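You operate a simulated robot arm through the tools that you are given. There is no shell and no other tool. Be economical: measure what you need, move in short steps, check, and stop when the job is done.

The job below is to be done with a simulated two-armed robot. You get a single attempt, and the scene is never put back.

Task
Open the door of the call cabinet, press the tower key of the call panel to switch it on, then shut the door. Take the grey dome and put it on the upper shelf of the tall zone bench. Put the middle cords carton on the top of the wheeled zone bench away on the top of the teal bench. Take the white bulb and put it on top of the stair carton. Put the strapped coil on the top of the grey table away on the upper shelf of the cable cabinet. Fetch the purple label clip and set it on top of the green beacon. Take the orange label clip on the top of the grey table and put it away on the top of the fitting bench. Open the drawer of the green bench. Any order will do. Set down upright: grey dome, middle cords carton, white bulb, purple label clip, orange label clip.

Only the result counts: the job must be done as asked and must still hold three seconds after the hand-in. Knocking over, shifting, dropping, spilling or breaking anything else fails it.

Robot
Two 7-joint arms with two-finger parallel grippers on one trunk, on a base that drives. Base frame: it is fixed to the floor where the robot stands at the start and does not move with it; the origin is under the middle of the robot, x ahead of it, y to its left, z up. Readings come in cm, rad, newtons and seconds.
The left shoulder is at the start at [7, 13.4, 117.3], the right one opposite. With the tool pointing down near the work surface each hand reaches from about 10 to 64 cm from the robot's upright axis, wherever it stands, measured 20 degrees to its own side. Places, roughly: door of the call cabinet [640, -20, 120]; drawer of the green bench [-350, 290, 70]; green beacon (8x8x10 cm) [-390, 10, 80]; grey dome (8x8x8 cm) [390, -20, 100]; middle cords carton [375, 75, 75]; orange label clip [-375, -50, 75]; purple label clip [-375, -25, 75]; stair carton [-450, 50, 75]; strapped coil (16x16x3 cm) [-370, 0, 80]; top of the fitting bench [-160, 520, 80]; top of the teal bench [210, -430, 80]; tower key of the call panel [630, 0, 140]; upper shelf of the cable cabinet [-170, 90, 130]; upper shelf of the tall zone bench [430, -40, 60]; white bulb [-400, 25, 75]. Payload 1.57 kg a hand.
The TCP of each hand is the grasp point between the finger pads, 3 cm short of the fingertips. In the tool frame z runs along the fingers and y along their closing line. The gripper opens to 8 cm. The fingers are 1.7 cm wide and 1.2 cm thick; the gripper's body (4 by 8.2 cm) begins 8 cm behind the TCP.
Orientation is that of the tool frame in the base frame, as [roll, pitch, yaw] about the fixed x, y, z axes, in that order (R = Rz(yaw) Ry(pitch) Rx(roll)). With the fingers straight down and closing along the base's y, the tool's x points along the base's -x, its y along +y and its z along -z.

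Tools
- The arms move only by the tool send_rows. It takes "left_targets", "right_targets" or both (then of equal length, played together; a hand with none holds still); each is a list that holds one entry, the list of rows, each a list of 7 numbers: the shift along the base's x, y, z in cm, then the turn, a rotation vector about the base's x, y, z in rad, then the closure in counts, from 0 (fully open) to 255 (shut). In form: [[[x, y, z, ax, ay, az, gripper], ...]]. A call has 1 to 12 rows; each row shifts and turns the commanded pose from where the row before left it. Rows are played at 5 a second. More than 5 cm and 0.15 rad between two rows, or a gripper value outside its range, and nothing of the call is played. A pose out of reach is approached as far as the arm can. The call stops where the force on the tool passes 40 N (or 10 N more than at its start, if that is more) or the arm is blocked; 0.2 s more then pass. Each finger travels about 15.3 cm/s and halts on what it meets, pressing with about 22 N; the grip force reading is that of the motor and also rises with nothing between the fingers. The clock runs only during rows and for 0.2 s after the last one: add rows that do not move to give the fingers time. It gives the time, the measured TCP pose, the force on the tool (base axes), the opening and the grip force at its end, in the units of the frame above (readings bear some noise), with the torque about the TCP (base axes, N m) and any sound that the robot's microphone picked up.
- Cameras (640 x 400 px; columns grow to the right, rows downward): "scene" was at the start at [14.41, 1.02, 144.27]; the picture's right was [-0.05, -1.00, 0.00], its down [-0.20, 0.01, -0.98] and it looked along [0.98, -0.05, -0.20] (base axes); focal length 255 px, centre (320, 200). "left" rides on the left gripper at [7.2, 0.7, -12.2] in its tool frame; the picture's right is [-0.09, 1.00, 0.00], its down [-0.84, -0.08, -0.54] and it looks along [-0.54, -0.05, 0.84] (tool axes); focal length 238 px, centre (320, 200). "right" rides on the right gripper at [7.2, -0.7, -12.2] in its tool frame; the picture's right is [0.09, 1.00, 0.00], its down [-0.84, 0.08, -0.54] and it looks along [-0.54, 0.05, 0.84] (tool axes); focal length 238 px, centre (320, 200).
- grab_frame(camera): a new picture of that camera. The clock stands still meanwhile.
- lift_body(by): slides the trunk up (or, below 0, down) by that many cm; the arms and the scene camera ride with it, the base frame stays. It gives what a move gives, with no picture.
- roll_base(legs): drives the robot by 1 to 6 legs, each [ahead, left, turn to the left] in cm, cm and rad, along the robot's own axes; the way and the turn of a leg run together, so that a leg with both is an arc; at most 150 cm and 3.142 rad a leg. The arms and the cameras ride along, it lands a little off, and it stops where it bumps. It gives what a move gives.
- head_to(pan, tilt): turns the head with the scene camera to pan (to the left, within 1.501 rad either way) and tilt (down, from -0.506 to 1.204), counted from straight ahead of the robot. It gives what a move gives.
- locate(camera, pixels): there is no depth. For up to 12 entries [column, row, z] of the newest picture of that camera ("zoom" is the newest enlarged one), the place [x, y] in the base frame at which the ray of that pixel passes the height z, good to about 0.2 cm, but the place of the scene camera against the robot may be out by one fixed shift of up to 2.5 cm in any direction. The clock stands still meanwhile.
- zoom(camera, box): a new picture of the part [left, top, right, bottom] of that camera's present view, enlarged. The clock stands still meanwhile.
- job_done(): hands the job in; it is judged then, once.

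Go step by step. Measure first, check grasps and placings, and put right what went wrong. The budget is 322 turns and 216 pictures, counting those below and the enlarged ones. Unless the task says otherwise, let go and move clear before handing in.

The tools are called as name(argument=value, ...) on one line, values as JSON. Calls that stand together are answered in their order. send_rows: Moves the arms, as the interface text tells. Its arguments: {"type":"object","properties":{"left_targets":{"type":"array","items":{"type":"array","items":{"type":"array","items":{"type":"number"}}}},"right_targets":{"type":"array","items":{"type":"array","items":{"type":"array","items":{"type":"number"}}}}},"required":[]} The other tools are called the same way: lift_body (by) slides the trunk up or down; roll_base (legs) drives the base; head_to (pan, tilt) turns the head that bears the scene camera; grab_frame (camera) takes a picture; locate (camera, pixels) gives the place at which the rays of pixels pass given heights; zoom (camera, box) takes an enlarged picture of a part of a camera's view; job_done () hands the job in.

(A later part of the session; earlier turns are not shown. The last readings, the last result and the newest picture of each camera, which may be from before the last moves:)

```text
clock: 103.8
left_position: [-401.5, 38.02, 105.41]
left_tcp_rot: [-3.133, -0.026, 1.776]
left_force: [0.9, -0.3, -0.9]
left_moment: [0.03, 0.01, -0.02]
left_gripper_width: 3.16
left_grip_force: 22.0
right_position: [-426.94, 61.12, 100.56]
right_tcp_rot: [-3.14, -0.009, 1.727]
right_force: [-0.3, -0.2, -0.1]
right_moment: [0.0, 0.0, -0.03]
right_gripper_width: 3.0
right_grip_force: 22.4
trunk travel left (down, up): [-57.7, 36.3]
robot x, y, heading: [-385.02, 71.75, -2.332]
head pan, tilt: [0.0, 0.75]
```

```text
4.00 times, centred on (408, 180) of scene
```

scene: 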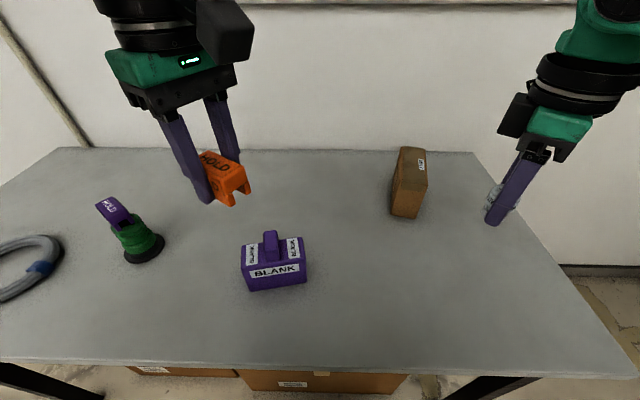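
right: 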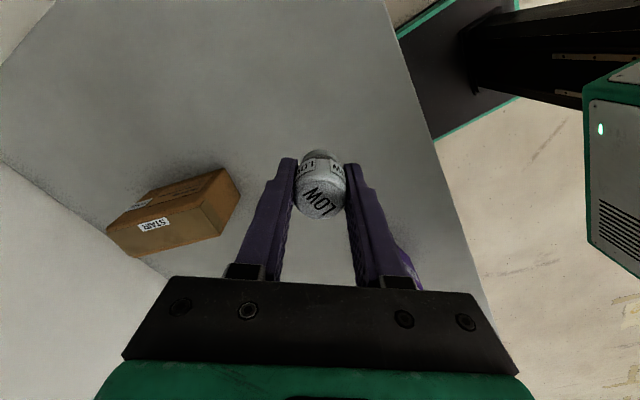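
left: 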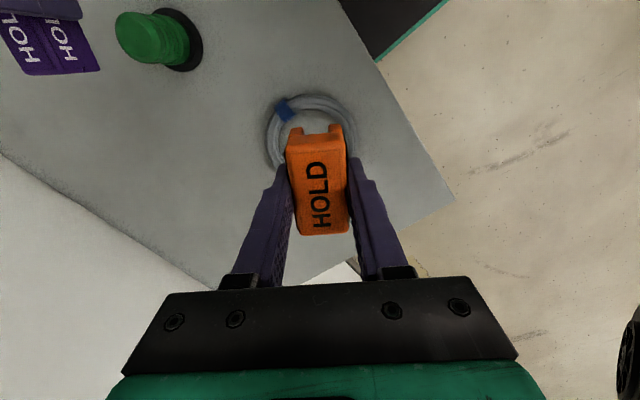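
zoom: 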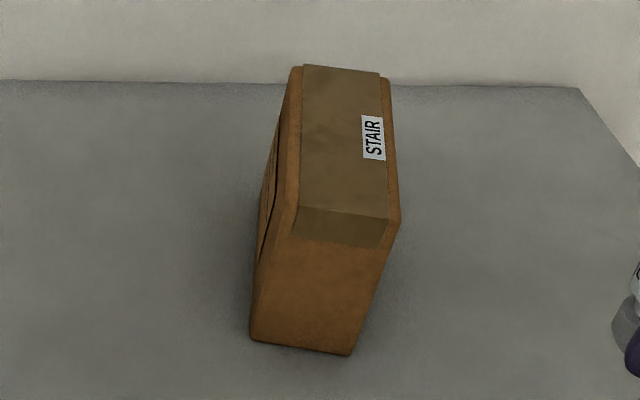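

locate(camera="right", pixels=[[223.5, 168.4, 76], [240.6, 196, 76], [150, 190, 76], [205.5, 199.6, 84], [205.5, 199.6, 86], [205.5, 199.6, 88], [219.9, 235.6, 84], [219.9, 235.6, 86], [219.9, 235.6, 88], [106.5, 232.9, 86], [132.6, 257.5, 86]])

```text
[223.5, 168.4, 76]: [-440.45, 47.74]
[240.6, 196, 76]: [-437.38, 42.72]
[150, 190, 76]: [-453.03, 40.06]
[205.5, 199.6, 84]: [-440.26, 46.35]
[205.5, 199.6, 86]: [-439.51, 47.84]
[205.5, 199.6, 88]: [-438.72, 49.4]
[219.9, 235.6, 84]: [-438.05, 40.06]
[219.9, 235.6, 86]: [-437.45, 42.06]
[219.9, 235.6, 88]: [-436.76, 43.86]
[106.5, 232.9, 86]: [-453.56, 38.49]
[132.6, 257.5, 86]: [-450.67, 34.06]
```

Carton top is at z≈86.2, about 6 × 15 cm, centred near (-445.3,40.8). I'll bring the bulb above the near part of the top, target (-442,43).

send_rows(right_targets=[[[-3, -3.6, 0, 0, 0, 0, 255], [-3, -3.6, 0, 0, 0, 0, 255], [-3, -3.6, 0, 0, 0, 0, 255], [-3, -3.6, -1, 0, 0, 0, 255], [-3.1, -3.7, -1, 0, 0, 0, 255], [0, 0, 0, 0, 0, 0, 255]]])

grab_frame(camera="right")

```text
clock: 105.2
left_position: [-401.68, 37.96, 105.43]
left_tcp_rot: [-3.136, -0.025, 1.773]
left_force: [-0.3, -0.3, -0.8]
left_moment: [0.01, 0.0, 0.02]
left_gripper_width: 3.14
left_grip_force: 22.0
right_position: [-439.34, 48.18, 96.81]
right_tcp_rot: [-3.14, -0.008, 1.727]
right_force: [-0.1, -0.2, -0.7]
right_moment: [0.0, -0.02, -0.01]
right_gripper_width: 2.98
right_grip_force: 22.3
right hand out of reach, approached as far as the arm can: row 4, 5
trunk travel left (down, up): [-57.7, 36.3]
robot x, y, heading: [-384.43, 71.6, -2.338]
head pan, tilt: [0.0, 0.75]
```

```text
149 pictures are left
```

right: 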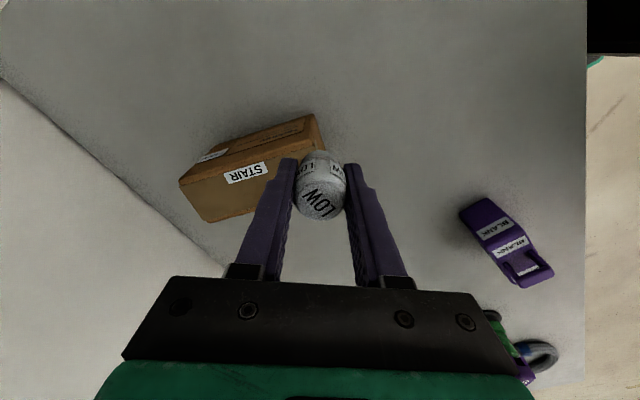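

About 5 cm of reach is missing. I'll look down to see how far the boxes under the table are from the base.

head_to(pan=0.0, tilt=1.15)

grab_frame(camera="scene")

```text
clock: 106.1
left_position: [-401.66, 37.96, 105.42]
left_tcp_rot: [-3.136, -0.027, 1.774]
left_force: [-0.3, -0.2, -0.6]
left_moment: [0.0, 0.01, -0.02]
left_gripper_width: 3.12
left_grip_force: 21.9
right_position: [-439.16, 48.22, 96.83]
right_tcp_rot: [-3.14, -0.008, 1.727]
right_force: [0.0, -0.2, -0.3]
right_moment: [-0.02, 0.01, 0.01]
right_gripper_width: 2.97
right_grip_force: 22.4
trunk travel left (down, up): [-57.7, 36.3]
robot x, y, heading: [-384.76, 71.68, -2.332]
head pan, tilt: [0.0, 1.15]
```

```text
148 pictures are left
```

scene: 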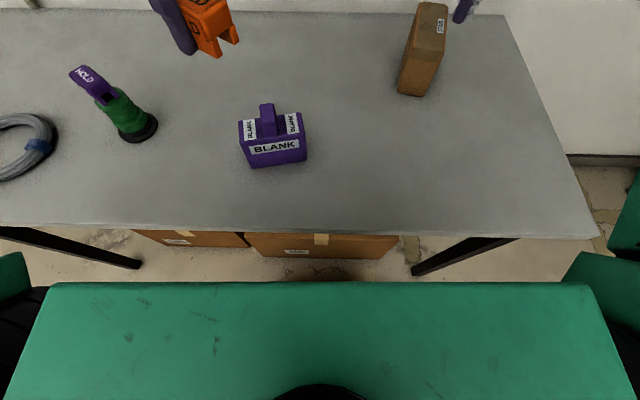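

locate(camera="scene", pixels=[[268, 257, 0], [380, 259, 0], [140, 245, 0], [320, 230, 76], [440, 270, 0], [395, 240, 20]])

```text
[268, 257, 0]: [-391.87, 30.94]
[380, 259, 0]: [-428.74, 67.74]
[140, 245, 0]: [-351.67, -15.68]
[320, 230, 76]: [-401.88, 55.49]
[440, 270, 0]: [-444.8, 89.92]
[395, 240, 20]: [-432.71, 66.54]
```

locate(camera="scene", pixels=[[320, 283, 115], [320, 283, 105], [320, 283, 95], [320, 283, 85]])

```text
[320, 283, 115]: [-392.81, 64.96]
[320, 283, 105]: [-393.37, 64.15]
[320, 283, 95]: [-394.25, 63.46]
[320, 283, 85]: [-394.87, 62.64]
```

Boxes start 10 cm in and the torso front is well short of the edge, so I can advance 5 cm. The hand will come over the carton.

roll_base(legs=[[5, 1.5, 0]])

grab_frame(camera="right")

zoom(camera="scene", box=[380, 0, 540, 120])

```text
clock: 107.0
left_position: [-403.93, 33.54, 105.59]
left_tcp_rot: [-3.133, -0.023, 1.774]
left_force: [0.6, -0.8, -0.4]
left_moment: [-0.02, 0.01, 0.02]
left_gripper_width: 3.13
left_grip_force: 22.3
right_position: [-441.56, 43.63, 96.81]
right_tcp_rot: [-3.139, -0.007, 1.727]
right_force: [-0.1, 0.1, -0.1]
right_moment: [0.02, 0.04, 0.01]
right_gripper_width: 2.97
right_grip_force: 21.8
trunk travel left (down, up): [-57.7, 36.3]
robot x, y, heading: [-387.19, 67.27, -2.34]
head pan, tilt: [0.0, 1.15]
```

```text
147 pictures are left
```

right: 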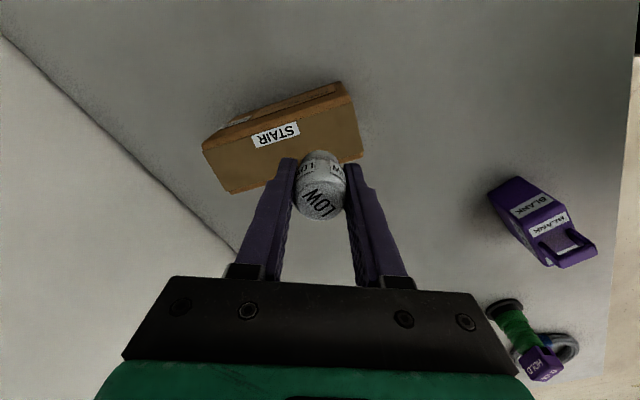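

```text
3.33 times, centred on (460, 60) of scene
```

zoom: 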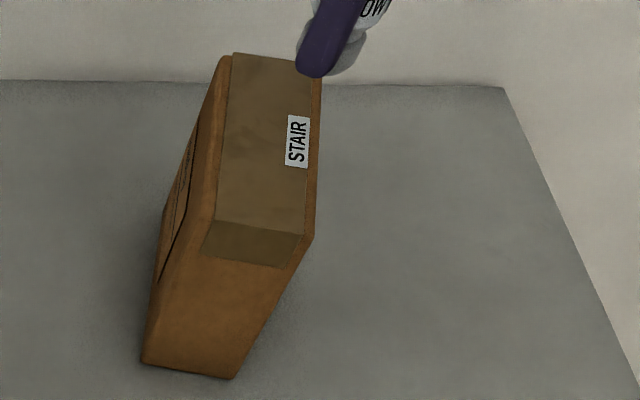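

locate(camera="right", pixels=[[203, 149, 86.2], [349, 96, 86.2], [363, 157, 86.2], [232, 193, 86.2]])

```text
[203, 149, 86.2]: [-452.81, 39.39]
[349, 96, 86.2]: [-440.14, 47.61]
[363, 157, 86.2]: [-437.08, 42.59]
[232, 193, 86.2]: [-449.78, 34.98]
```

The bulb is 3.3 cm in from the carton's near end and centred across it. Lowering.

send_rows(right_targets=[[[-0.6, -0.5, -3, 0, 0, 0, 255], [0, 0, -2.5, 0, 0, 0, 255], [0, 0, -0.8, 0, 0, 0, 255], [0, 0, 0, 0, 0, 0, 255]]])

send_rows(right_targets=[[[0, 0, -0.4, 0, 0, 0, 255], [0, 0, 0, 0, 0, 0, 255]]])

send_rows(right_targets=[[[0, 0, -0.4, 0, 0, 0, 255], [0, 0, 0, 0, 0, 0, 255]]])

grab_frame(camera="right")

```text
clock: 108.0
left_position: [-403.9, 33.51, 105.55]
left_tcp_rot: [-3.134, -0.025, 1.773]
left_force: [0.2, -0.1, -0.3]
left_moment: [0.0, -0.03, 0.02]
left_gripper_width: 3.11
left_grip_force: 22.3
right_position: [-442.19, 42.95, 90.48]
right_tcp_rot: [-3.14, -0.007, 1.726]
right_force: [0.4, 1.0, 1.0]
right_moment: [-0.01, -0.05, 0.0]
right_gripper_width: 2.98
right_grip_force: 21.7
trunk travel left (down, up): [-57.7, 36.3]
robot x, y, heading: [-387.05, 66.87, -2.336]
head pan, tilt: [0.0, 1.15]
```

```text
clock: 108.6
left_position: [-403.71, 33.62, 105.48]
left_tcp_rot: [-3.134, -0.024, 1.772]
left_force: [0.5, -0.4, -0.1]
left_moment: [-0.01, -0.01, 0.02]
left_gripper_width: 3.12
left_grip_force: 22.1
right_position: [-442.32, 43.02, 90.47]
right_tcp_rot: [-3.133, -0.005, 1.724]
right_force: [-6.4, -2.5, 19.3]
right_moment: [-0.16, 0.11, 0.02]
right_gripper_width: 3.08
right_grip_force: 21.4
trunk travel left (down, up): [-57.7, 36.3]
robot x, y, heading: [-386.95, 67.12, -2.336]
head pan, tilt: [0.0, 1.15]
```

```text
clock: 109.2
left_position: [-403.7, 33.59, 105.63]
left_tcp_rot: [-3.13, -0.024, 1.774]
left_force: [0.8, -0.3, 0.9]
left_moment: [0.01, 0.03, 0.0]
left_gripper_width: 3.15
left_grip_force: 22.3
right_position: [-442.1, 43.19, 90.05]
right_tcp_rot: [-3.136, -0.007, 1.727]
right_force: [-3.7, -2.6, 21.0]
right_moment: [-0.02, -0.02, -0.07]
right_gripper_width: 2.96
right_grip_force: 22.4
trunk travel left (down, up): [-57.7, 36.3]
robot x, y, heading: [-387.19, 67.19, -2.337]
head pan, tilt: [0.0, 1.15]
```

```text
145 pictures are left
```

right: 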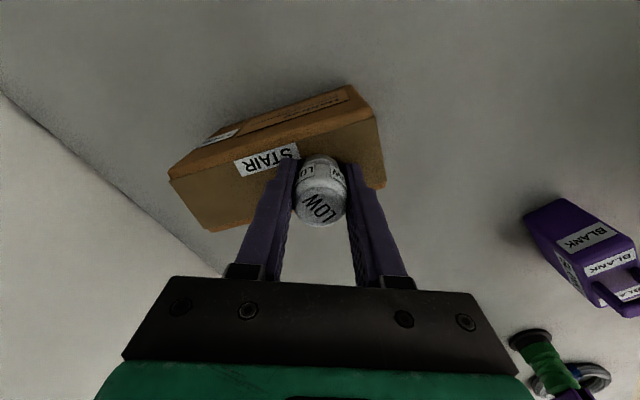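

Contact was made at about z 90.4, so the bulb stands on the carton. I'll relieve the press slightly, open and rise.

send_rows(right_targets=[[[0, 0, 0.35, 0, 0, 0, 255], [0, 0, 0, 0, 0, 0, 255], [0, 0, 0, 0, 0, 0, 140], [0, 0, 0, 0, 0, 0, 90], [0, 0, 0, 0, 0, 0, 90], [0, 0, 3, 0, 0, 0, 90], [0, 0, 4, 0, 0, 0, 60], [0.5, 0.7, 3.5, 0, 0, 0, 0], [0, 0, 0, 0, 0, 0, 0]]])

grab_frame(camera="right")

zoom(camera="scene", box=[360, 0, 500, 110])

```text
clock: 111.2
left_position: [-404.09, 33.37, 105.47]
left_tcp_rot: [-3.134, -0.027, 1.773]
left_force: [0.0, 0.3, -0.5]
left_moment: [0.04, 0.01, 0.02]
left_gripper_width: 3.17
left_grip_force: 21.9
right_position: [-441.0, 45.17, 100.72]
right_tcp_rot: [-3.14, -0.007, 1.725]
right_force: [-0.5, -0.9, -0.2]
right_moment: [-0.02, -0.02, 0.02]
right_gripper_width: 7.98
right_grip_force: 0.0
right hand out of reach, approached as far as the arm can: row 7, 8
trunk travel left (down, up): [-57.7, 36.3]
robot x, y, heading: [-387.19, 66.82, -2.338]
head pan, tilt: [0.0, 1.15]
```

```text
144 pictures are left
```

right: 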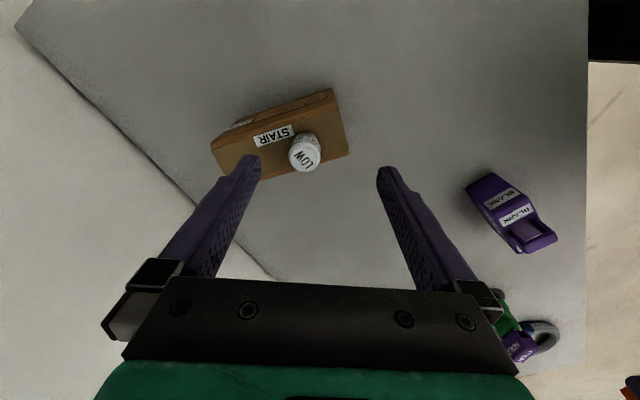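

```text
3.64 times, centred on (430, 55) of scene
```

zoom: 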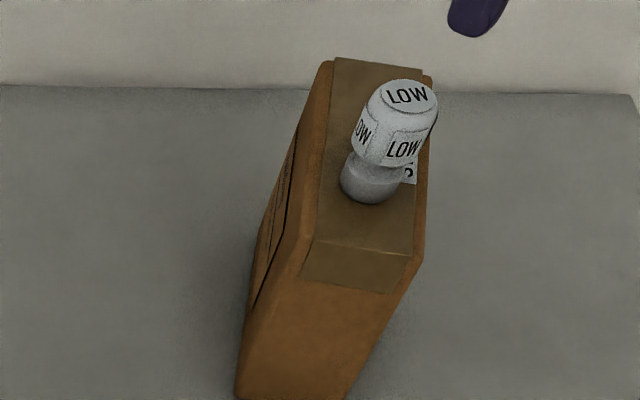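

The bulb stands on the stair carton. I'll retract the right hand, back off and look at the cable cabinet before taking the coil.

send_rows(right_targets=[[[3, 3.2, 1, 0, 0, 0, 0], [3, 3.2, 1, 0, 0, 0, 0], [3, 3.2, 0, 0, 0, 0, 0], [3, 3.2, 0, 0, 0, 0, 0], [0, 0, 0, 0, 0, 0, 0]]])

roll_base(legs=[[-45, 0, 0], [0, 0, 1.7]])

head_to(pan=0.5, tilt=0.15)

grab_frame(camera="scene")

```text
clock: 112.4
left_position: [-404.12, 33.37, 105.34]
left_tcp_rot: [-3.136, -0.025, 1.773]
left_force: [-0.6, -0.4, -0.2]
left_moment: [0.04, 0.01, 0.0]
left_gripper_width: 3.11
left_grip_force: 21.8
right_position: [-429.5, 57.85, 102.58]
right_tcp_rot: [3.139, -0.009, 1.726]
right_force: [0.7, -0.4, 0.5]
right_moment: [0.0, -0.02, -0.04]
right_gripper_width: 8.0
right_grip_force: 0.0
trunk travel left (down, up): [-57.7, 36.3]
robot x, y, heading: [-387.09, 66.99, -2.339]
head pan, tilt: [0.0, 1.15]
```

```text
clock: 119.3
left_position: [-320.1, 87.57, 105.46]
left_tcp_rot: [-3.133, -0.026, -2.803]
left_force: [-0.3, 0.2, -1.2]
left_moment: [-0.01, 0.04, 0.0]
left_gripper_width: 3.14
left_grip_force: 22.3
right_position: [-340.91, 58.98, 102.71]
right_tcp_rot: [-3.14, -0.006, -2.852]
right_force: [-0.1, -0.5, -0.4]
right_moment: [-0.04, -0.01, 0.01]
right_gripper_width: 8.0
right_grip_force: 0.0
trunk travel left (down, up): [-57.7, 36.3]
robot x, y, heading: [-355.94, 99.8, -0.633]
head pan, tilt: [0.0, 1.15]
```

```text
clock: 120.5
left_position: [-319.98, 87.49, 105.62]
left_tcp_rot: [-3.133, -0.027, -2.805]
left_force: [-0.6, 0.1, 0.0]
left_moment: [0.0, 0.01, 0.01]
left_gripper_width: 3.16
left_grip_force: 22.1
right_position: [-341.01, 59.07, 102.64]
right_tcp_rot: [-3.141, -0.008, -2.852]
right_force: [0.4, -0.5, 0.3]
right_moment: [0.04, -0.04, 0.02]
right_gripper_width: 8.0
right_grip_force: 0.1
trunk travel left (down, up): [-57.7, 36.3]
robot x, y, heading: [-355.68, 99.68, -0.631]
head pan, tilt: [0.499, 0.15]
```

```text
142 pictures are left
```

scene: 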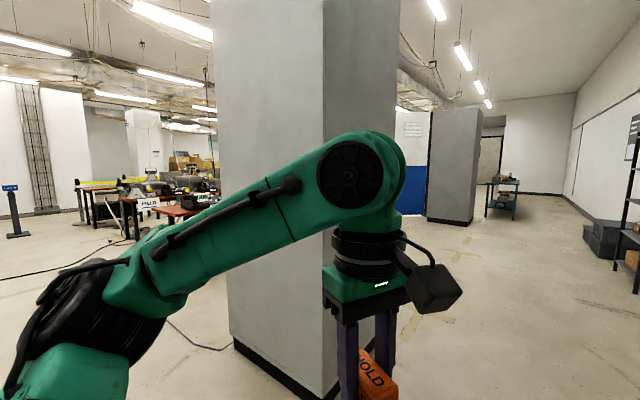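

locate(camera="scene", pixels=[[325, 398, 0], [236, 345, 0], [470, 222, 0], [428, 218, 0], [505, 215, 0], [130, 240, 0]])

```text
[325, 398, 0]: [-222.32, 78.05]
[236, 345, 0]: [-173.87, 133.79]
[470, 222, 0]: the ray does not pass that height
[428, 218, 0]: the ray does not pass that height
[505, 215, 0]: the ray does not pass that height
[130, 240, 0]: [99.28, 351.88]
```

The cabinet's three visible sides are plain; it must open on the side facing the benches (+x,+y). I'll return to the table for the coil with the right hand.

roll_base(legs=[[0, 0, -1.72], [0, 86, 0], [33, 0, 0]])

head_to(pan=0.0, tilt=0.8)

grab_frame(camera="scene")

grab_frame(camera="right")

```text
clock: 131.1
left_position: [-337.26, -17.71, 105.43]
left_tcp_rot: [-3.131, -0.023, 1.735]
left_force: [-0.5, -0.7, -0.3]
left_moment: [0.0, 0.0, 0.02]
left_gripper_width: 3.14
left_grip_force: 22.5
right_position: [-361.83, 7.89, 102.73]
right_tcp_rot: [-3.141, -0.008, 1.686]
right_force: [0.6, -0.3, 0.3]
right_moment: [0.0, -0.01, 0.02]
right_gripper_width: 8.0
right_grip_force: 0.0
trunk travel left (down, up): [-57.7, 36.3]
robot x, y, heading: [-319.22, 15.23, -2.38]
head pan, tilt: [0.499, 0.15]
```

```text
clock: 132.1
left_position: [-337.28, -17.74, 105.57]
left_tcp_rot: [-3.133, -0.024, 1.733]
left_force: [-0.2, -0.6, -0.9]
left_moment: [0.01, -0.01, 0.01]
left_gripper_width: 3.13
left_grip_force: 21.8
right_position: [-361.82, 7.8, 102.82]
right_tcp_rot: [-3.141, -0.008, 1.688]
right_force: [-0.4, -0.4, -0.3]
right_moment: [0.03, -0.05, 0.03]
right_gripper_width: 8.02
right_grip_force: 0.1
trunk travel left (down, up): [-57.7, 36.3]
robot x, y, heading: [-319.13, 15.13, -2.379]
head pan, tilt: [0.0, 0.799]
```

```text
141 pictures are left
```

scene: 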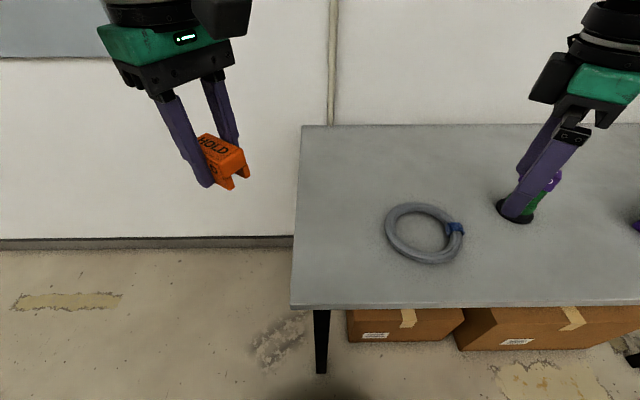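

```text
140 pictures are left
```

right: 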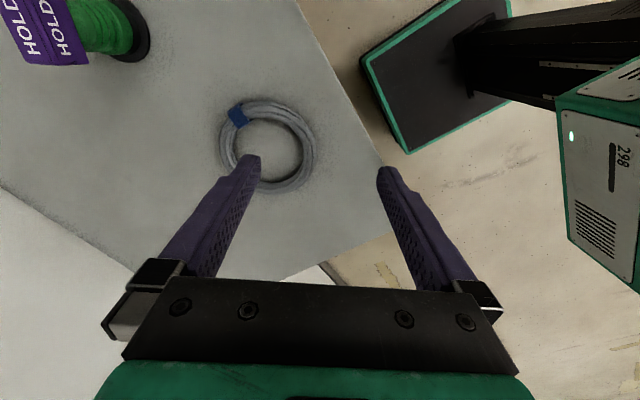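

zoom(camera="right", box=[200, 80, 344, 200])

locate(camera="right", pixels=[[267, 146, 77], [219, 146, 77], [315, 150, 77], [236, 116, 78], [304, 146, 78], [318, 110, 77], [313, 146, 79]])

```text
3.33 times, centred on (272, 140) of right
```

zoom: 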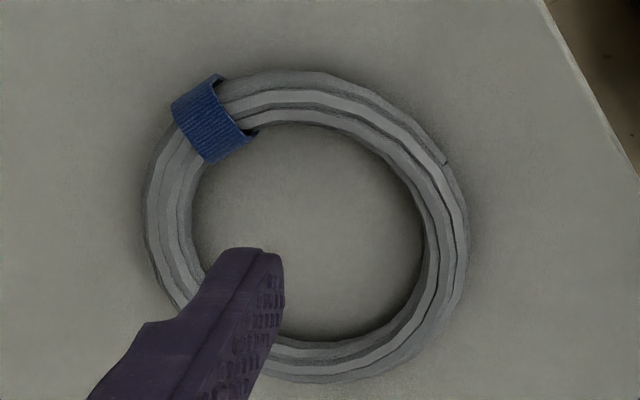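

```text
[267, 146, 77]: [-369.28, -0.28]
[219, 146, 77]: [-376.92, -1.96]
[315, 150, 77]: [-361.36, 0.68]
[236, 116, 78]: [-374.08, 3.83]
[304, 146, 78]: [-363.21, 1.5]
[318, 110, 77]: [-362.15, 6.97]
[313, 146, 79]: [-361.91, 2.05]
```

The ring's centre is (-369.1,-0.4), mean radius 6.9 cm. I'll grip it on its +x side at (-362.2,0.4), where my closing axis is radial.

send_rows(right_targets=[[[-0.2, -3.7, -2, 0, 0, 0, 0], [-0.2, -3.7, -2, 0, 0, 0, 0], [0, 0, -4.5, 0, 0, 0, 0], [0, 0, -4.5, 0, 0, 0, 0], [0, 0, -4, 0, 0, 0, 0], [0, 0, 0, 0, 0, 0, 0]]])

grab_frame(camera="right")

```text
clock: 133.5
left_position: [-337.21, -17.66, 105.5]
left_tcp_rot: [-3.133, -0.024, 1.736]
left_force: [-0.2, -1.0, 0.5]
left_moment: [0.04, 0.0, -0.03]
left_gripper_width: 3.16
left_grip_force: 21.9
right_position: [-362.37, 0.61, 85.56]
right_tcp_rot: [-3.138, -0.005, 1.686]
right_force: [0.4, 0.7, -0.2]
right_moment: [-0.02, -0.01, 0.0]
right_gripper_width: 8.0
right_grip_force: 0.2
trunk travel left (down, up): [-57.7, 36.3]
robot x, y, heading: [-319.39, 15.36, -2.378]
head pan, tilt: [0.0, 0.799]
```

```text
138 pictures are left
```

right: 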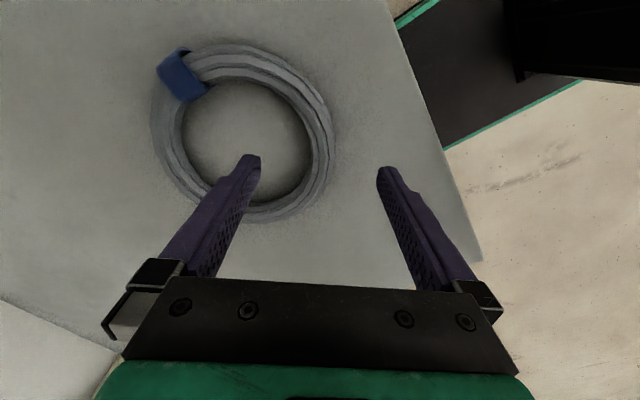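

locate(camera="right", pixels=[[322, 135, 77.5], [332, 135, 76.5], [313, 135, 77.5], [150, 130, 77], [245, 45, 77], [255, 218, 77]])

```text
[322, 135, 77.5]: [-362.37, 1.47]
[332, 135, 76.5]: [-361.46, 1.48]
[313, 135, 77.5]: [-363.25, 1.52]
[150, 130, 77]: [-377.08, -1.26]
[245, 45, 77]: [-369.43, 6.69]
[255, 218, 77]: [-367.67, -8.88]
```

Tube lines up with the finger gap. Descend and close.

send_rows(right_targets=[[[0, 0, -3, 0, 0, 0, 0], [0, 0, -3, 0, 0, 0, 0], [0, 0, 0, 0, 0, 0, 0], [0, 0, 0, 0, 0, 0, 255], [0, 0, 0, 0, 0, 0, 255], [0, 0, 0, 0, 0, 0, 255]]])

grab_frame(camera="right")

```text
clock: 134.9
left_position: [-337.27, -17.77, 105.42]
left_tcp_rot: [-3.132, -0.024, 1.737]
left_force: [-0.6, -0.9, -0.3]
left_moment: [0.01, 0.05, -0.02]
left_gripper_width: 3.14
left_grip_force: 22.3
right_position: [-362.21, 0.55, 79.88]
right_tcp_rot: [-3.139, -0.007, 1.686]
right_force: [1.1, -0.2, -0.7]
right_moment: [0.06, -0.17, 0.02]
right_gripper_width: 2.63
right_grip_force: 22.2
trunk travel left (down, up): [-57.7, 36.3]
robot x, y, heading: [-319.31, 15.2, -2.381]
head pan, tilt: [0.0, 0.799]
```

```text
137 pictures are left
```

right: 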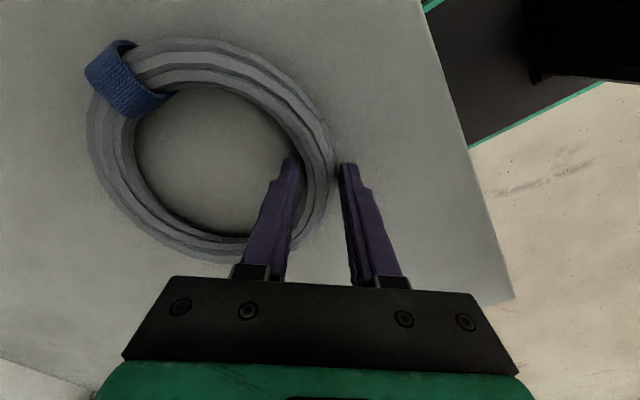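

Coil gripped at 2.6 cm. Lifting gently.

send_rows(right_targets=[[[0, 0, 2, 0, 0, 0, 255], [0, 0, 3, 0, 0, 0, 255], [0, 0, 4, 0, 0, 0, 255], [0, 0, 4, 0, 0, 0, 255], [0, 0, 4, 0, 0, 0, 255], [1, 1, 4, 0, 0, 0, 255], [1, 1, 3, 0, 0, 0, 255], [0, 0, 0, 0, 0, 0, 255]]])

grab_frame(camera="right")

grab_frame(camera="scene")

```text
clock: 136.7
left_position: [-337.4, -17.74, 105.45]
left_tcp_rot: [-3.134, -0.027, 1.735]
left_force: [-0.4, -0.7, -0.6]
left_moment: [0.05, 0.0, -0.02]
left_gripper_width: 3.13
left_grip_force: 22.0
right_position: [-360.28, 2.49, 103.78]
right_tcp_rot: [-3.14, -0.007, 1.687]
right_force: [0.2, -0.5, -2.4]
right_moment: [0.02, -0.21, -0.04]
right_gripper_width: 2.52
right_grip_force: 21.8
trunk travel left (down, up): [-57.7, 36.3]
robot x, y, heading: [-319.12, 15.39, -2.375]
head pan, tilt: [0.0, 0.799]
```

```text
136 pictures are left
```

right: 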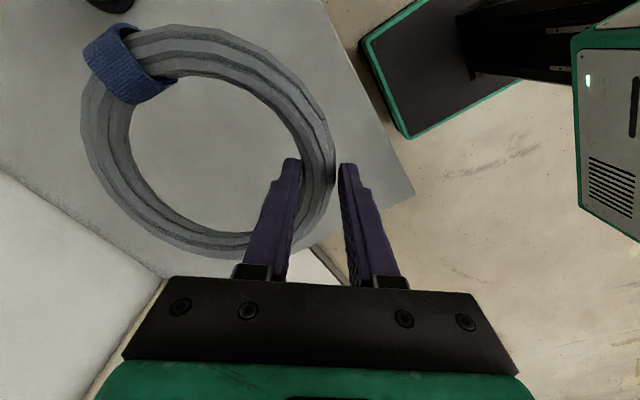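

```text
135 pictures are left
```

scene: 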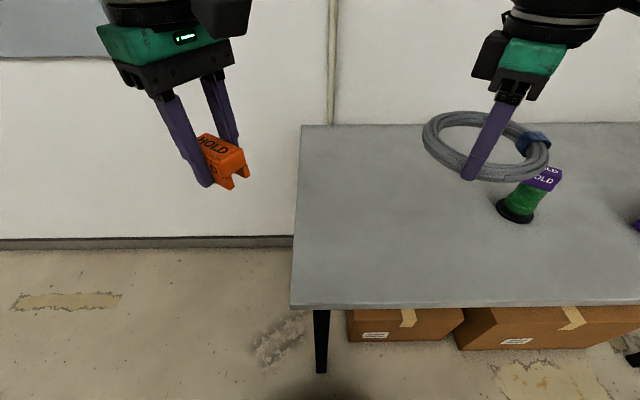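

The coil hangs level (2.4 N). I'll keep this heading and drive back around the cabinet, since its front needs the same heading.

roll_base(legs=[[-50, 0, 0], [0, -42, 0], [-140, 0, 0]])

head_to(pan=1.2, tilt=0.3)

grab_frame(camera="scene")

```text
clock: 148.5
left_position: [-227.68, 145.77, 105.45]
left_tcp_rot: [-3.137, -0.027, 1.694]
left_force: [-0.1, 0.8, -0.9]
left_moment: [-0.01, 0.0, -0.01]
left_gripper_width: 3.14
left_grip_force: 21.7
right_position: [-249.86, 166.77, 103.74]
right_tcp_rot: [-3.14, -0.008, 1.648]
right_force: [-0.5, -0.2, -1.8]
right_moment: [0.01, -0.18, 0.01]
right_gripper_width: 2.47
right_grip_force: 22.0
trunk travel left (down, up): [-57.7, 36.3]
robot x, y, heading: [-208.32, 177.51, -2.414]
head pan, tilt: [0.0, 0.799]
```

```text
clock: 149.9
left_position: [-227.79, 145.7, 105.45]
left_tcp_rot: [-3.135, -0.027, 1.693]
left_force: [-0.3, -0.4, 0.0]
left_moment: [-0.01, 0.02, -0.01]
left_gripper_width: 3.15
left_grip_force: 22.1
right_position: [-250.02, 166.84, 103.82]
right_tcp_rot: [-3.14, -0.007, 1.648]
right_force: [0.4, 0.7, -2.8]
right_moment: [0.02, -0.22, 0.01]
right_gripper_width: 2.49
right_grip_force: 22.8
trunk travel left (down, up): [-57.7, 36.3]
robot x, y, heading: [-208.56, 178.44, -2.419]
head pan, tilt: [1.201, 0.3]
```

```text
134 pictures are left
```

scene: 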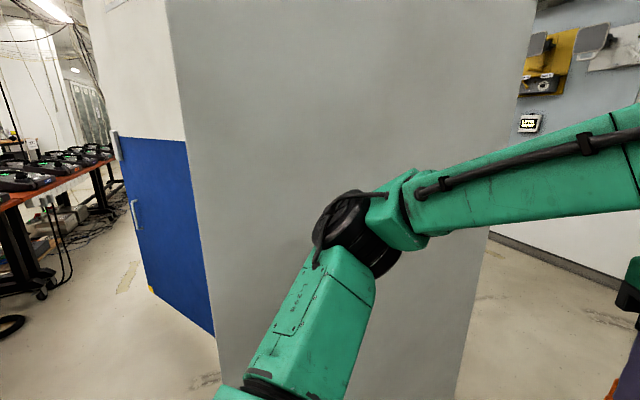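

locate(camera="scene", pixels=[[153, 291, 0], [215, 336, 0], [218, 372, 0], [120, 130, 110], [40, 290, 0]])

roll_base(legs=[[-75, 0, 0]])

grab_frame(camera="scene")

```text
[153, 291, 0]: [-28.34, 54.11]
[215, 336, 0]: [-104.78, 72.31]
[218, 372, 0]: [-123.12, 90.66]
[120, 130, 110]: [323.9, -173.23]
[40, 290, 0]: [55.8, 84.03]
```

```text
clock: 154.0
left_position: [-171.95, 195.28, 105.39]
left_tcp_rot: [-3.134, -0.025, 1.708]
left_force: [0.9, -0.3, 0.2]
left_moment: [0.01, 0.03, -0.01]
left_gripper_width: 3.15
left_grip_force: 21.9
right_position: [-194.58, 215.99, 103.76]
right_tcp_rot: [-3.139, -0.007, 1.66]
right_force: [0.6, -0.6, -2.9]
right_moment: [0.06, -0.19, -0.02]
right_gripper_width: 2.5
right_grip_force: 22.3
trunk travel left (down, up): [-57.7, 36.3]
robot x, y, heading: [-153.19, 227.94, -2.402]
head pan, tilt: [1.201, 0.3]
```

```text
133 pictures are left
```

scene: 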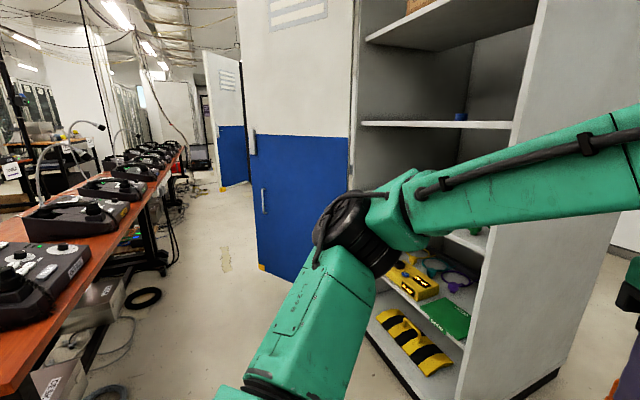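

The cabinet is open with shelves; the one at row 125 is near z≈128 and another is above it. I'll look at it level to measure shelf heights.

head_to(pan=1.0, tilt=-0.1)

grab_frame(camera="scene")

```text
clock: 154.8
left_position: [-172.04, 195.15, 105.44]
left_tcp_rot: [-3.134, -0.025, 1.71]
left_force: [-0.2, -0.4, -0.9]
left_moment: [0.03, 0.02, 0.0]
left_gripper_width: 3.13
left_grip_force: 22.2
right_position: [-194.54, 216.04, 103.81]
right_tcp_rot: [3.141, -0.005, 1.662]
right_force: [0.7, 0.2, -3.0]
right_moment: [0.04, -0.2, -0.02]
right_gripper_width: 2.46
right_grip_force: 22.0
trunk travel left (down, up): [-57.7, 36.3]
robot x, y, heading: [-153.09, 227.97, -2.4]
head pan, tilt: [1.0, -0.099]
```

```text
132 pictures are left
```

scene: 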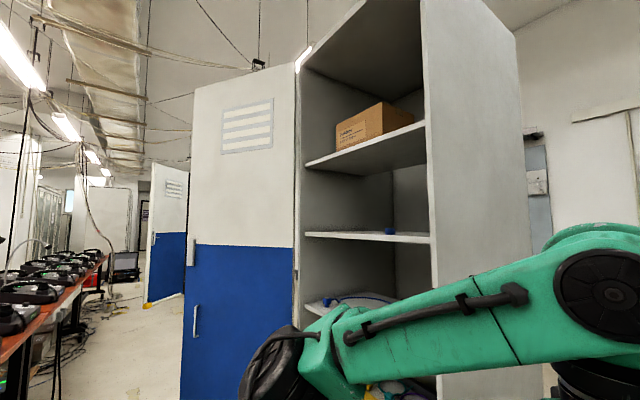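

locate(camera="scene", pixels=[[390, 234, 124], [306, 234, 123], [429, 241, 123], [390, 234, 123], [305, 163, 158], [427, 125, 158]])

zoom(camera="scene", box=[290, 90, 450, 260])

```text
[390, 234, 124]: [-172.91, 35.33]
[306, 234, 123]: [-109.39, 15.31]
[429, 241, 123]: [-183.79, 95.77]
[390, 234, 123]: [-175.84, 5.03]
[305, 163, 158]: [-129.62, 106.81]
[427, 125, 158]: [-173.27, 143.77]
```

```text
2.35 times, centred on (370, 175) of scene
```

zoom: 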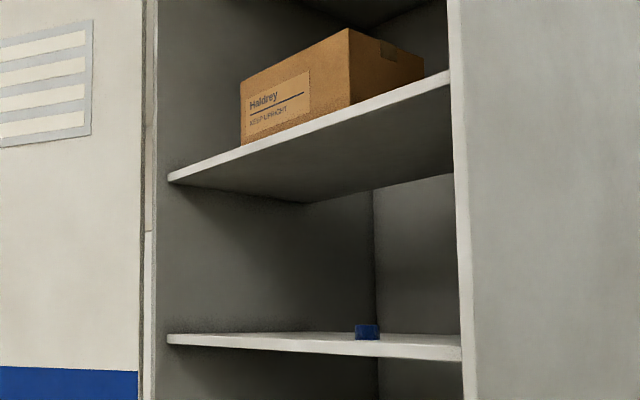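

The shelf above is about 33 cm higher, so the hand must go in tilted. Let me measure the open door's position, since it bounds my working space.

head_to(pan=1.3, tilt=0.3)

grab_frame(camera="scene")

```text
clock: 155.7
left_position: [-172.01, 195.18, 105.43]
left_tcp_rot: [-3.134, -0.025, 1.71]
left_force: [0.5, 1.5, -0.9]
left_moment: [0.03, -0.01, 0.01]
left_gripper_width: 3.12
left_grip_force: 22.4
right_position: [-194.58, 215.97, 103.74]
right_tcp_rot: [-3.14, -0.006, 1.662]
right_force: [0.2, -0.4, -2.7]
right_moment: [0.04, -0.21, 0.01]
right_gripper_width: 2.5
right_grip_force: 22.0
trunk travel left (down, up): [-57.7, 36.3]
robot x, y, heading: [-153.2, 227.58, -2.404]
head pan, tilt: [1.3, 0.3]
```

```text
130 pictures are left
```

scene: 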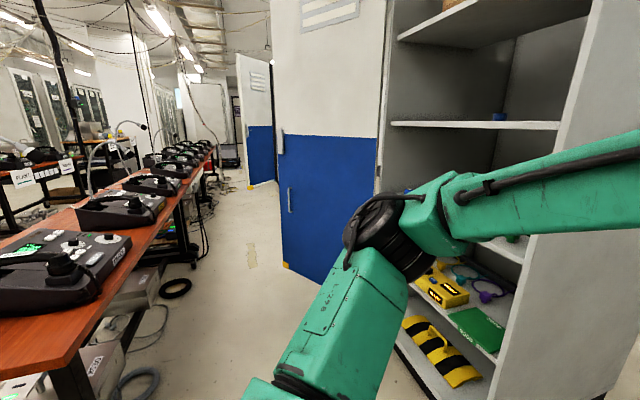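

locate(camera="scene", pixels=[[283, 268, 0], [318, 284, 0], [395, 340, 0], [272, 120, 100], [134, 240, 75], [65, 368, 75], [195, 162, 75], [165, 265, 0]])

```text
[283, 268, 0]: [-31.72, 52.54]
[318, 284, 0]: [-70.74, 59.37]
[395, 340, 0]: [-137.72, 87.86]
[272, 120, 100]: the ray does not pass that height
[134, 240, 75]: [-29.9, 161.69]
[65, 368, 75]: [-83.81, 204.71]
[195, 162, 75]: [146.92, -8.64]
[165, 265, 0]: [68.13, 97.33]
```

The door stands open at the left of the cabinet front; there's about 115 cm between cabinet and benches. I'll retract the left hand, raise the trunk, and strafe to the front.

send_rows(left_targets=[[[3, 2.7, 0, 0, 0, 0, 255], [3, 2.7, 0, 0, 0, 0, 255], [3, 2.7, 0, 0, 0, 0, 255], [0, 0, 0, 0, 0, 0, 255]]])

lift_body(by=33)

roll_base(legs=[[6, 84, 0], [0, 0, 0.7]])

head_to(pan=-0.55, tilt=0.45)

grab_frame(camera="scene")

```text
clock: 156.7
left_position: [-163.0, 203.22, 105.42]
left_tcp_rot: [-3.134, -0.027, 1.708]
left_force: [-0.1, -0.6, -0.2]
left_moment: [0.02, 0.0, -0.03]
left_gripper_width: 3.14
left_grip_force: 22.0
right_position: [-194.62, 215.91, 103.69]
right_tcp_rot: [-3.141, -0.008, 1.663]
right_force: [0.0, 0.3, -3.3]
right_moment: [0.06, -0.22, -0.02]
right_gripper_width: 2.49
right_grip_force: 22.0
trunk travel left (down, up): [-57.7, 36.3]
robot x, y, heading: [-153.09, 227.59, -2.401]
head pan, tilt: [1.3, 0.3]
```

```text
clock: 160.0
left_position: [-162.85, 203.27, 138.48]
left_tcp_rot: [-3.135, -0.025, 1.708]
left_force: [0.0, -1.1, -1.2]
left_moment: [-0.01, 0.01, -0.01]
left_gripper_width: 3.14
left_grip_force: 22.2
right_position: [-194.61, 215.92, 136.72]
right_tcp_rot: [-3.139, -0.007, 1.661]
right_force: [0.0, 0.6, -2.7]
right_moment: [0.01, -0.22, 0.03]
right_gripper_width: 2.45
right_grip_force: 21.7
trunk travel left (down, up): [-90.7, 3.3]
robot x, y, heading: [-153.58, 227.95, -2.4]
head pan, tilt: [1.3, 0.3]
```

```text
clock: 166.4
left_position: [-92.01, 136.66, 138.58]
left_tcp_rot: [-3.134, -0.025, 2.427]
left_force: [-0.1, 0.5, -0.8]
left_moment: [-0.01, -0.01, 0.0]
left_gripper_width: 3.15
left_grip_force: 21.9
right_position: [-124.07, 125.47, 136.74]
right_tcp_rot: [-3.139, -0.007, 2.378]
right_force: [0.4, -0.2, -3.6]
right_moment: [0.13, -0.14, 0.05]
right_gripper_width: 2.49
right_grip_force: 20.8
trunk travel left (down, up): [-90.7, 3.3]
robot x, y, heading: [-100.82, 160.99, -1.685]
head pan, tilt: [1.3, 0.3]
```

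```text
clock: 168.2
left_position: [-91.93, 136.59, 138.5]
left_tcp_rot: [-3.135, -0.026, 2.427]
left_force: [0.6, -0.3, 0.0]
left_moment: [0.01, 0.0, 0.04]
left_gripper_width: 3.13
left_grip_force: 21.8
right_position: [-124.11, 125.46, 136.8]
right_tcp_rot: [-3.139, -0.005, 2.379]
right_force: [-0.5, 0.1, -3.3]
right_moment: [0.15, -0.11, 0.01]
right_gripper_width: 2.49
right_grip_force: 21.6
trunk travel left (down, up): [-90.7, 3.3]
robot x, y, heading: [-100.46, 161.47, -1.682]
head pan, tilt: [-0.55, 0.45]
```

```text
129 pictures are left
```

scene: 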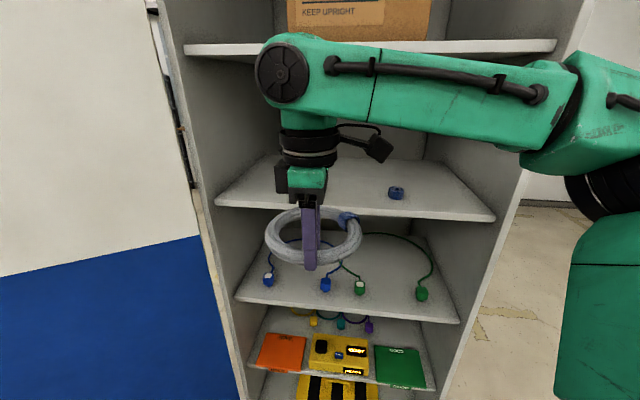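

locate(camera="scene", pixels=[[216, 199, 125], [495, 216, 125], [216, 199, 123], [495, 216, 123], [185, 47, 159], [556, 43, 159], [396, 194, 125], [262, 157, 125], [425, 160, 125], [216, 199, 127], [495, 216, 127]])

```text
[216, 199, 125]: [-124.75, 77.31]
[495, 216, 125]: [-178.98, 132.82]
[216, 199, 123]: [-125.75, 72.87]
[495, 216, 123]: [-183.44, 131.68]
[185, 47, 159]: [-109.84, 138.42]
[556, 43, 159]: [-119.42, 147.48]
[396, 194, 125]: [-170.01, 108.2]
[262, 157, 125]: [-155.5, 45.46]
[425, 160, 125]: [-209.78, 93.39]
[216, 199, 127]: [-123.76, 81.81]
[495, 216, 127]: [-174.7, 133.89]
```

This view shows the target shelf (z≈126–127) with only a blue reel at (396,192); the left part is free. I'll tilt the right hand 30° so the wrist stays outside under the upper shelf.

send_rows(right_targets=[[[0, 0, 0, -0.092, 0.092, 0, 255], [0, 0, 0, -0.092, 0.092, 0, 255], [0, 0, 0, -0.092, 0.092, 0, 255], [0, 0, 0, -0.092, 0.092, 0, 255], [0, 0, 0, 0, 0, 0, 255]]])

roll_base(legs=[[14.5, -5.5, 0]])

grab_frame(camera="scene")

grab_frame(camera="right")

```text
clock: 169.4
left_position: [-91.88, 136.64, 138.55]
left_tcp_rot: [-3.133, -0.027, 2.427]
left_force: [1.0, -0.2, -0.8]
left_moment: [-0.01, 0.04, -0.02]
left_gripper_width: 3.14
left_grip_force: 21.9
right_position: [-124.2, 125.37, 136.82]
right_tcp_rot: [-2.618, -0.018, 2.371]
right_force: [0.6, -0.2, -3.0]
right_moment: [0.19, -0.12, 0.01]
right_gripper_width: 2.46
right_grip_force: 21.8
trunk travel left (down, up): [-90.7, 3.3]
robot x, y, heading: [-100.75, 161.74, -1.685]
head pan, tilt: [-0.55, 0.45]
```

```text
clock: 170.8
left_position: [-98.77, 123.42, 138.47]
left_tcp_rot: [-3.133, -0.024, 2.429]
left_force: [0.5, 0.4, -0.7]
left_moment: [0.01, 0.02, -0.01]
left_gripper_width: 3.14
left_grip_force: 22.1
right_position: [-130.93, 112.17, 136.95]
right_tcp_rot: [-2.618, -0.016, 2.374]
right_force: [0.7, 0.5, -1.6]
right_moment: [0.15, -0.13, 0.01]
right_gripper_width: 2.46
right_grip_force: 22.4
trunk travel left (down, up): [-90.7, 3.3]
robot x, y, heading: [-107.92, 148.14, -1.682]
head pan, tilt: [-0.55, 0.45]
```

```text
128 pictures are left
```

scene: 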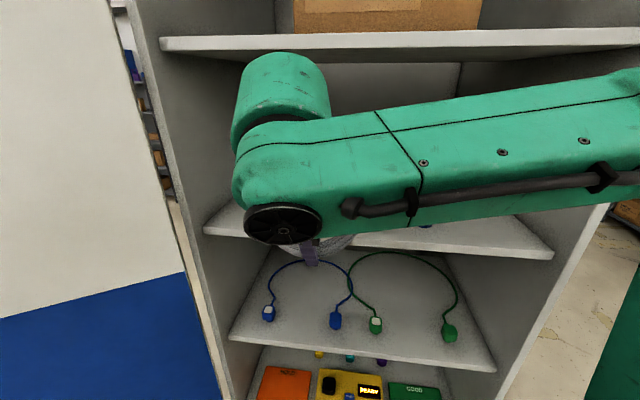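

```text
127 pictures are left
```

right: 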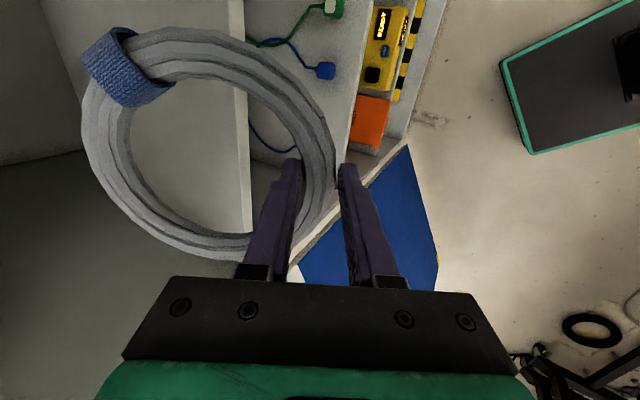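

locate(camera="right", pixels=[[232, 50, 127], [240, 200, 127], [232, 50, 125], [240, 200, 125], [251, 150, 125], [251, 150, 123], [50, 150, 127], [50, 150, 125]])

zoom(camera="right", box=[0, 0, 280, 200])

```text
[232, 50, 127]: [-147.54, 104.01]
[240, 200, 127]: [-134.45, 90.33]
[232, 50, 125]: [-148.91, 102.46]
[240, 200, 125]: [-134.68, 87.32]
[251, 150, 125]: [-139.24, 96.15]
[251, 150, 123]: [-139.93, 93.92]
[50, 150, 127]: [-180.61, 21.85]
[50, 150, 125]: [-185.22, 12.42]
```

```text
2.00 times, centred on (140, 100) of right
```

zoom: 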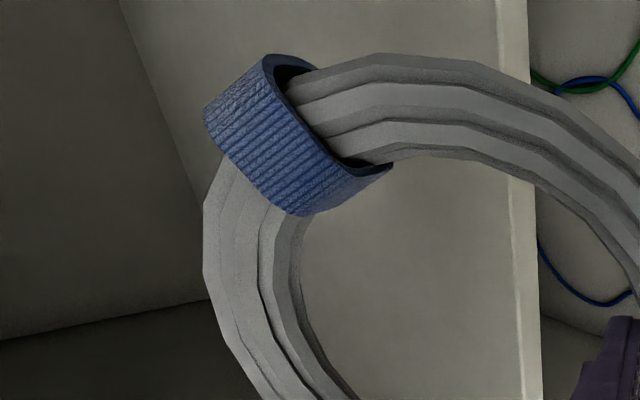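

Shelf front edge lies near g≈-32 (along the inward diagonal). I'll move the coil in, keeping height, about 22 cm inward and 7 cm to the left.

send_rows(right_targets=[[[-1.77, -3.4, 0, 0, 0, 0, 255], [-1.77, -3.4, 0, 0, 0, 0, 255], [-1.77, -3.4, 0, 0, 0, 0, 255], [-1.77, -3.4, 0, 0, 0, 0, 255], [-1.77, -3.4, -0.5, 0, 0, 0, 255], [-1.77, -3.4, -0.5, 0, 0, 0, 255], [0, 0, 0, 0, 0, 0, 255]]])

grab_frame(camera="scene")

grab_frame(camera="right")

```text
clock: 172.4
left_position: [-98.96, 123.16, 138.51]
left_tcp_rot: [-3.135, -0.025, 2.426]
left_force: [0.3, 0.4, 0.3]
left_moment: [0.01, 0.02, 0.02]
left_gripper_width: 3.13
left_grip_force: 22.1
right_position: [-141.92, 91.1, 135.94]
right_tcp_rot: [-2.619, -0.018, 2.374]
right_force: [0.2, 0.5, -3.2]
right_moment: [0.14, -0.1, -0.01]
right_gripper_width: 2.49
right_grip_force: 21.3
trunk travel left (down, up): [-90.7, 3.3]
robot x, y, heading: [-107.43, 148.39, -1.683]
head pan, tilt: [-0.55, 0.45]
```

```text
125 pictures are left
```

scene: 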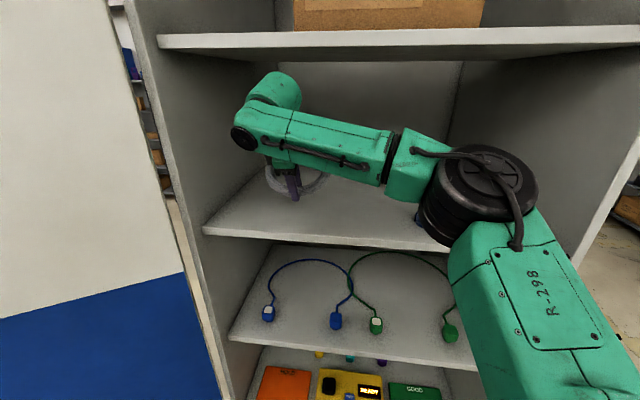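

```text
124 pictures are left
```

right: 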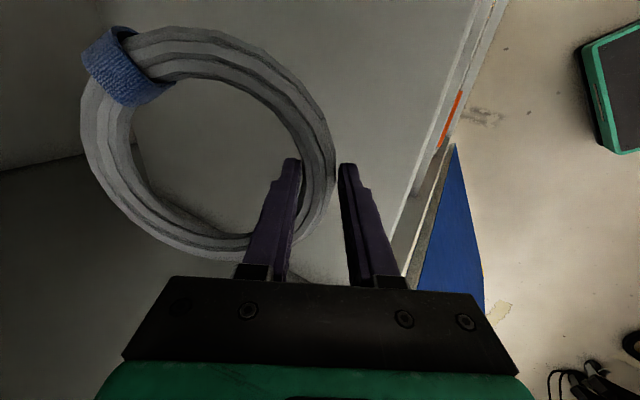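

locate(camera="right", pixels=[[440, 100, 127], [408, 200, 127], [440, 100, 125], [408, 200, 125], [440, 100, 123], [408, 200, 123], [140, 150, 125], [215, 225, 125]])

```text
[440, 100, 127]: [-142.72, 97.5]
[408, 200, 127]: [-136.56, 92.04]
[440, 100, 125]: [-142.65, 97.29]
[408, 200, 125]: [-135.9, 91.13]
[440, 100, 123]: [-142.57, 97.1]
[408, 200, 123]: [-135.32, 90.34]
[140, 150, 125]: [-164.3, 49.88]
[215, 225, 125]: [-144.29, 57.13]
```

The front edge is at g≈-32 and the hand is 4 cm inside. Lowering to the shelf (z≈126).

send_rows(right_targets=[[[0, 0, -2.5, 0, 0, 0, 255], [0, 0, -2, 0, 0, 0, 255], [0, 0, 0, 0, 0, 0, 255]]])

send_rows(right_targets=[[[0, 0, -0.5, 0, 0, 0, 255], [0, 0, -0.5, 0, 0, 0, 255], [0, 0, 0, 0, 0, 0, 255]]])

send_rows(right_targets=[[[0, 0, -0.5, 0, 0, 0, 255], [0, 0, 0, 0, 0, 0, 255]]])

```text
clock: 173.2
left_position: [-98.97, 123.07, 138.46]
left_tcp_rot: [-3.134, -0.024, 2.428]
left_force: [0.1, -0.6, -1.0]
left_moment: [-0.02, -0.02, 0.01]
left_gripper_width: 3.15
left_grip_force: 22.2
right_position: [-141.81, 91.38, 131.59]
right_tcp_rot: [-2.619, -0.017, 2.374]
right_force: [0.5, -0.2, -2.9]
right_moment: [0.14, -0.15, -0.01]
right_gripper_width: 2.48
right_grip_force: 21.8
trunk travel left (down, up): [-90.7, 3.3]
robot x, y, heading: [-108.05, 147.97, -1.685]
head pan, tilt: [-0.55, 0.45]
```

```text
clock: 174.0
left_position: [-99.08, 123.12, 138.46]
left_tcp_rot: [-3.136, -0.024, 2.428]
left_force: [-0.4, 0.7, -0.3]
left_moment: [0.02, -0.01, 0.01]
left_gripper_width: 3.15
left_grip_force: 21.7
right_position: [-141.94, 91.53, 130.4]
right_tcp_rot: [-2.619, -0.017, 2.372]
right_force: [-0.2, -0.2, -3.3]
right_moment: [0.17, -0.14, 0.01]
right_gripper_width: 2.5
right_grip_force: 21.9
trunk travel left (down, up): [-90.7, 3.3]
robot x, y, heading: [-107.98, 147.6, -1.688]
head pan, tilt: [-0.55, 0.45]
```

```text
clock: 174.6
left_position: [-99.0, 123.11, 138.5]
left_tcp_rot: [-3.134, -0.026, 2.428]
left_force: [0.7, -0.4, 0.0]
left_moment: [0.02, -0.02, -0.01]
left_gripper_width: 3.11
left_grip_force: 22.4
right_position: [-141.92, 91.46, 129.85]
right_tcp_rot: [-2.617, -0.017, 2.374]
right_force: [-2.5, -2.0, 1.0]
right_moment: [0.14, -0.03, -0.02]
right_gripper_width: 2.48
right_grip_force: 22.0
trunk travel left (down, up): [-90.7, 3.3]
robot x, y, heading: [-107.89, 147.74, -1.684]
head pan, tilt: [-0.55, 0.45]
```

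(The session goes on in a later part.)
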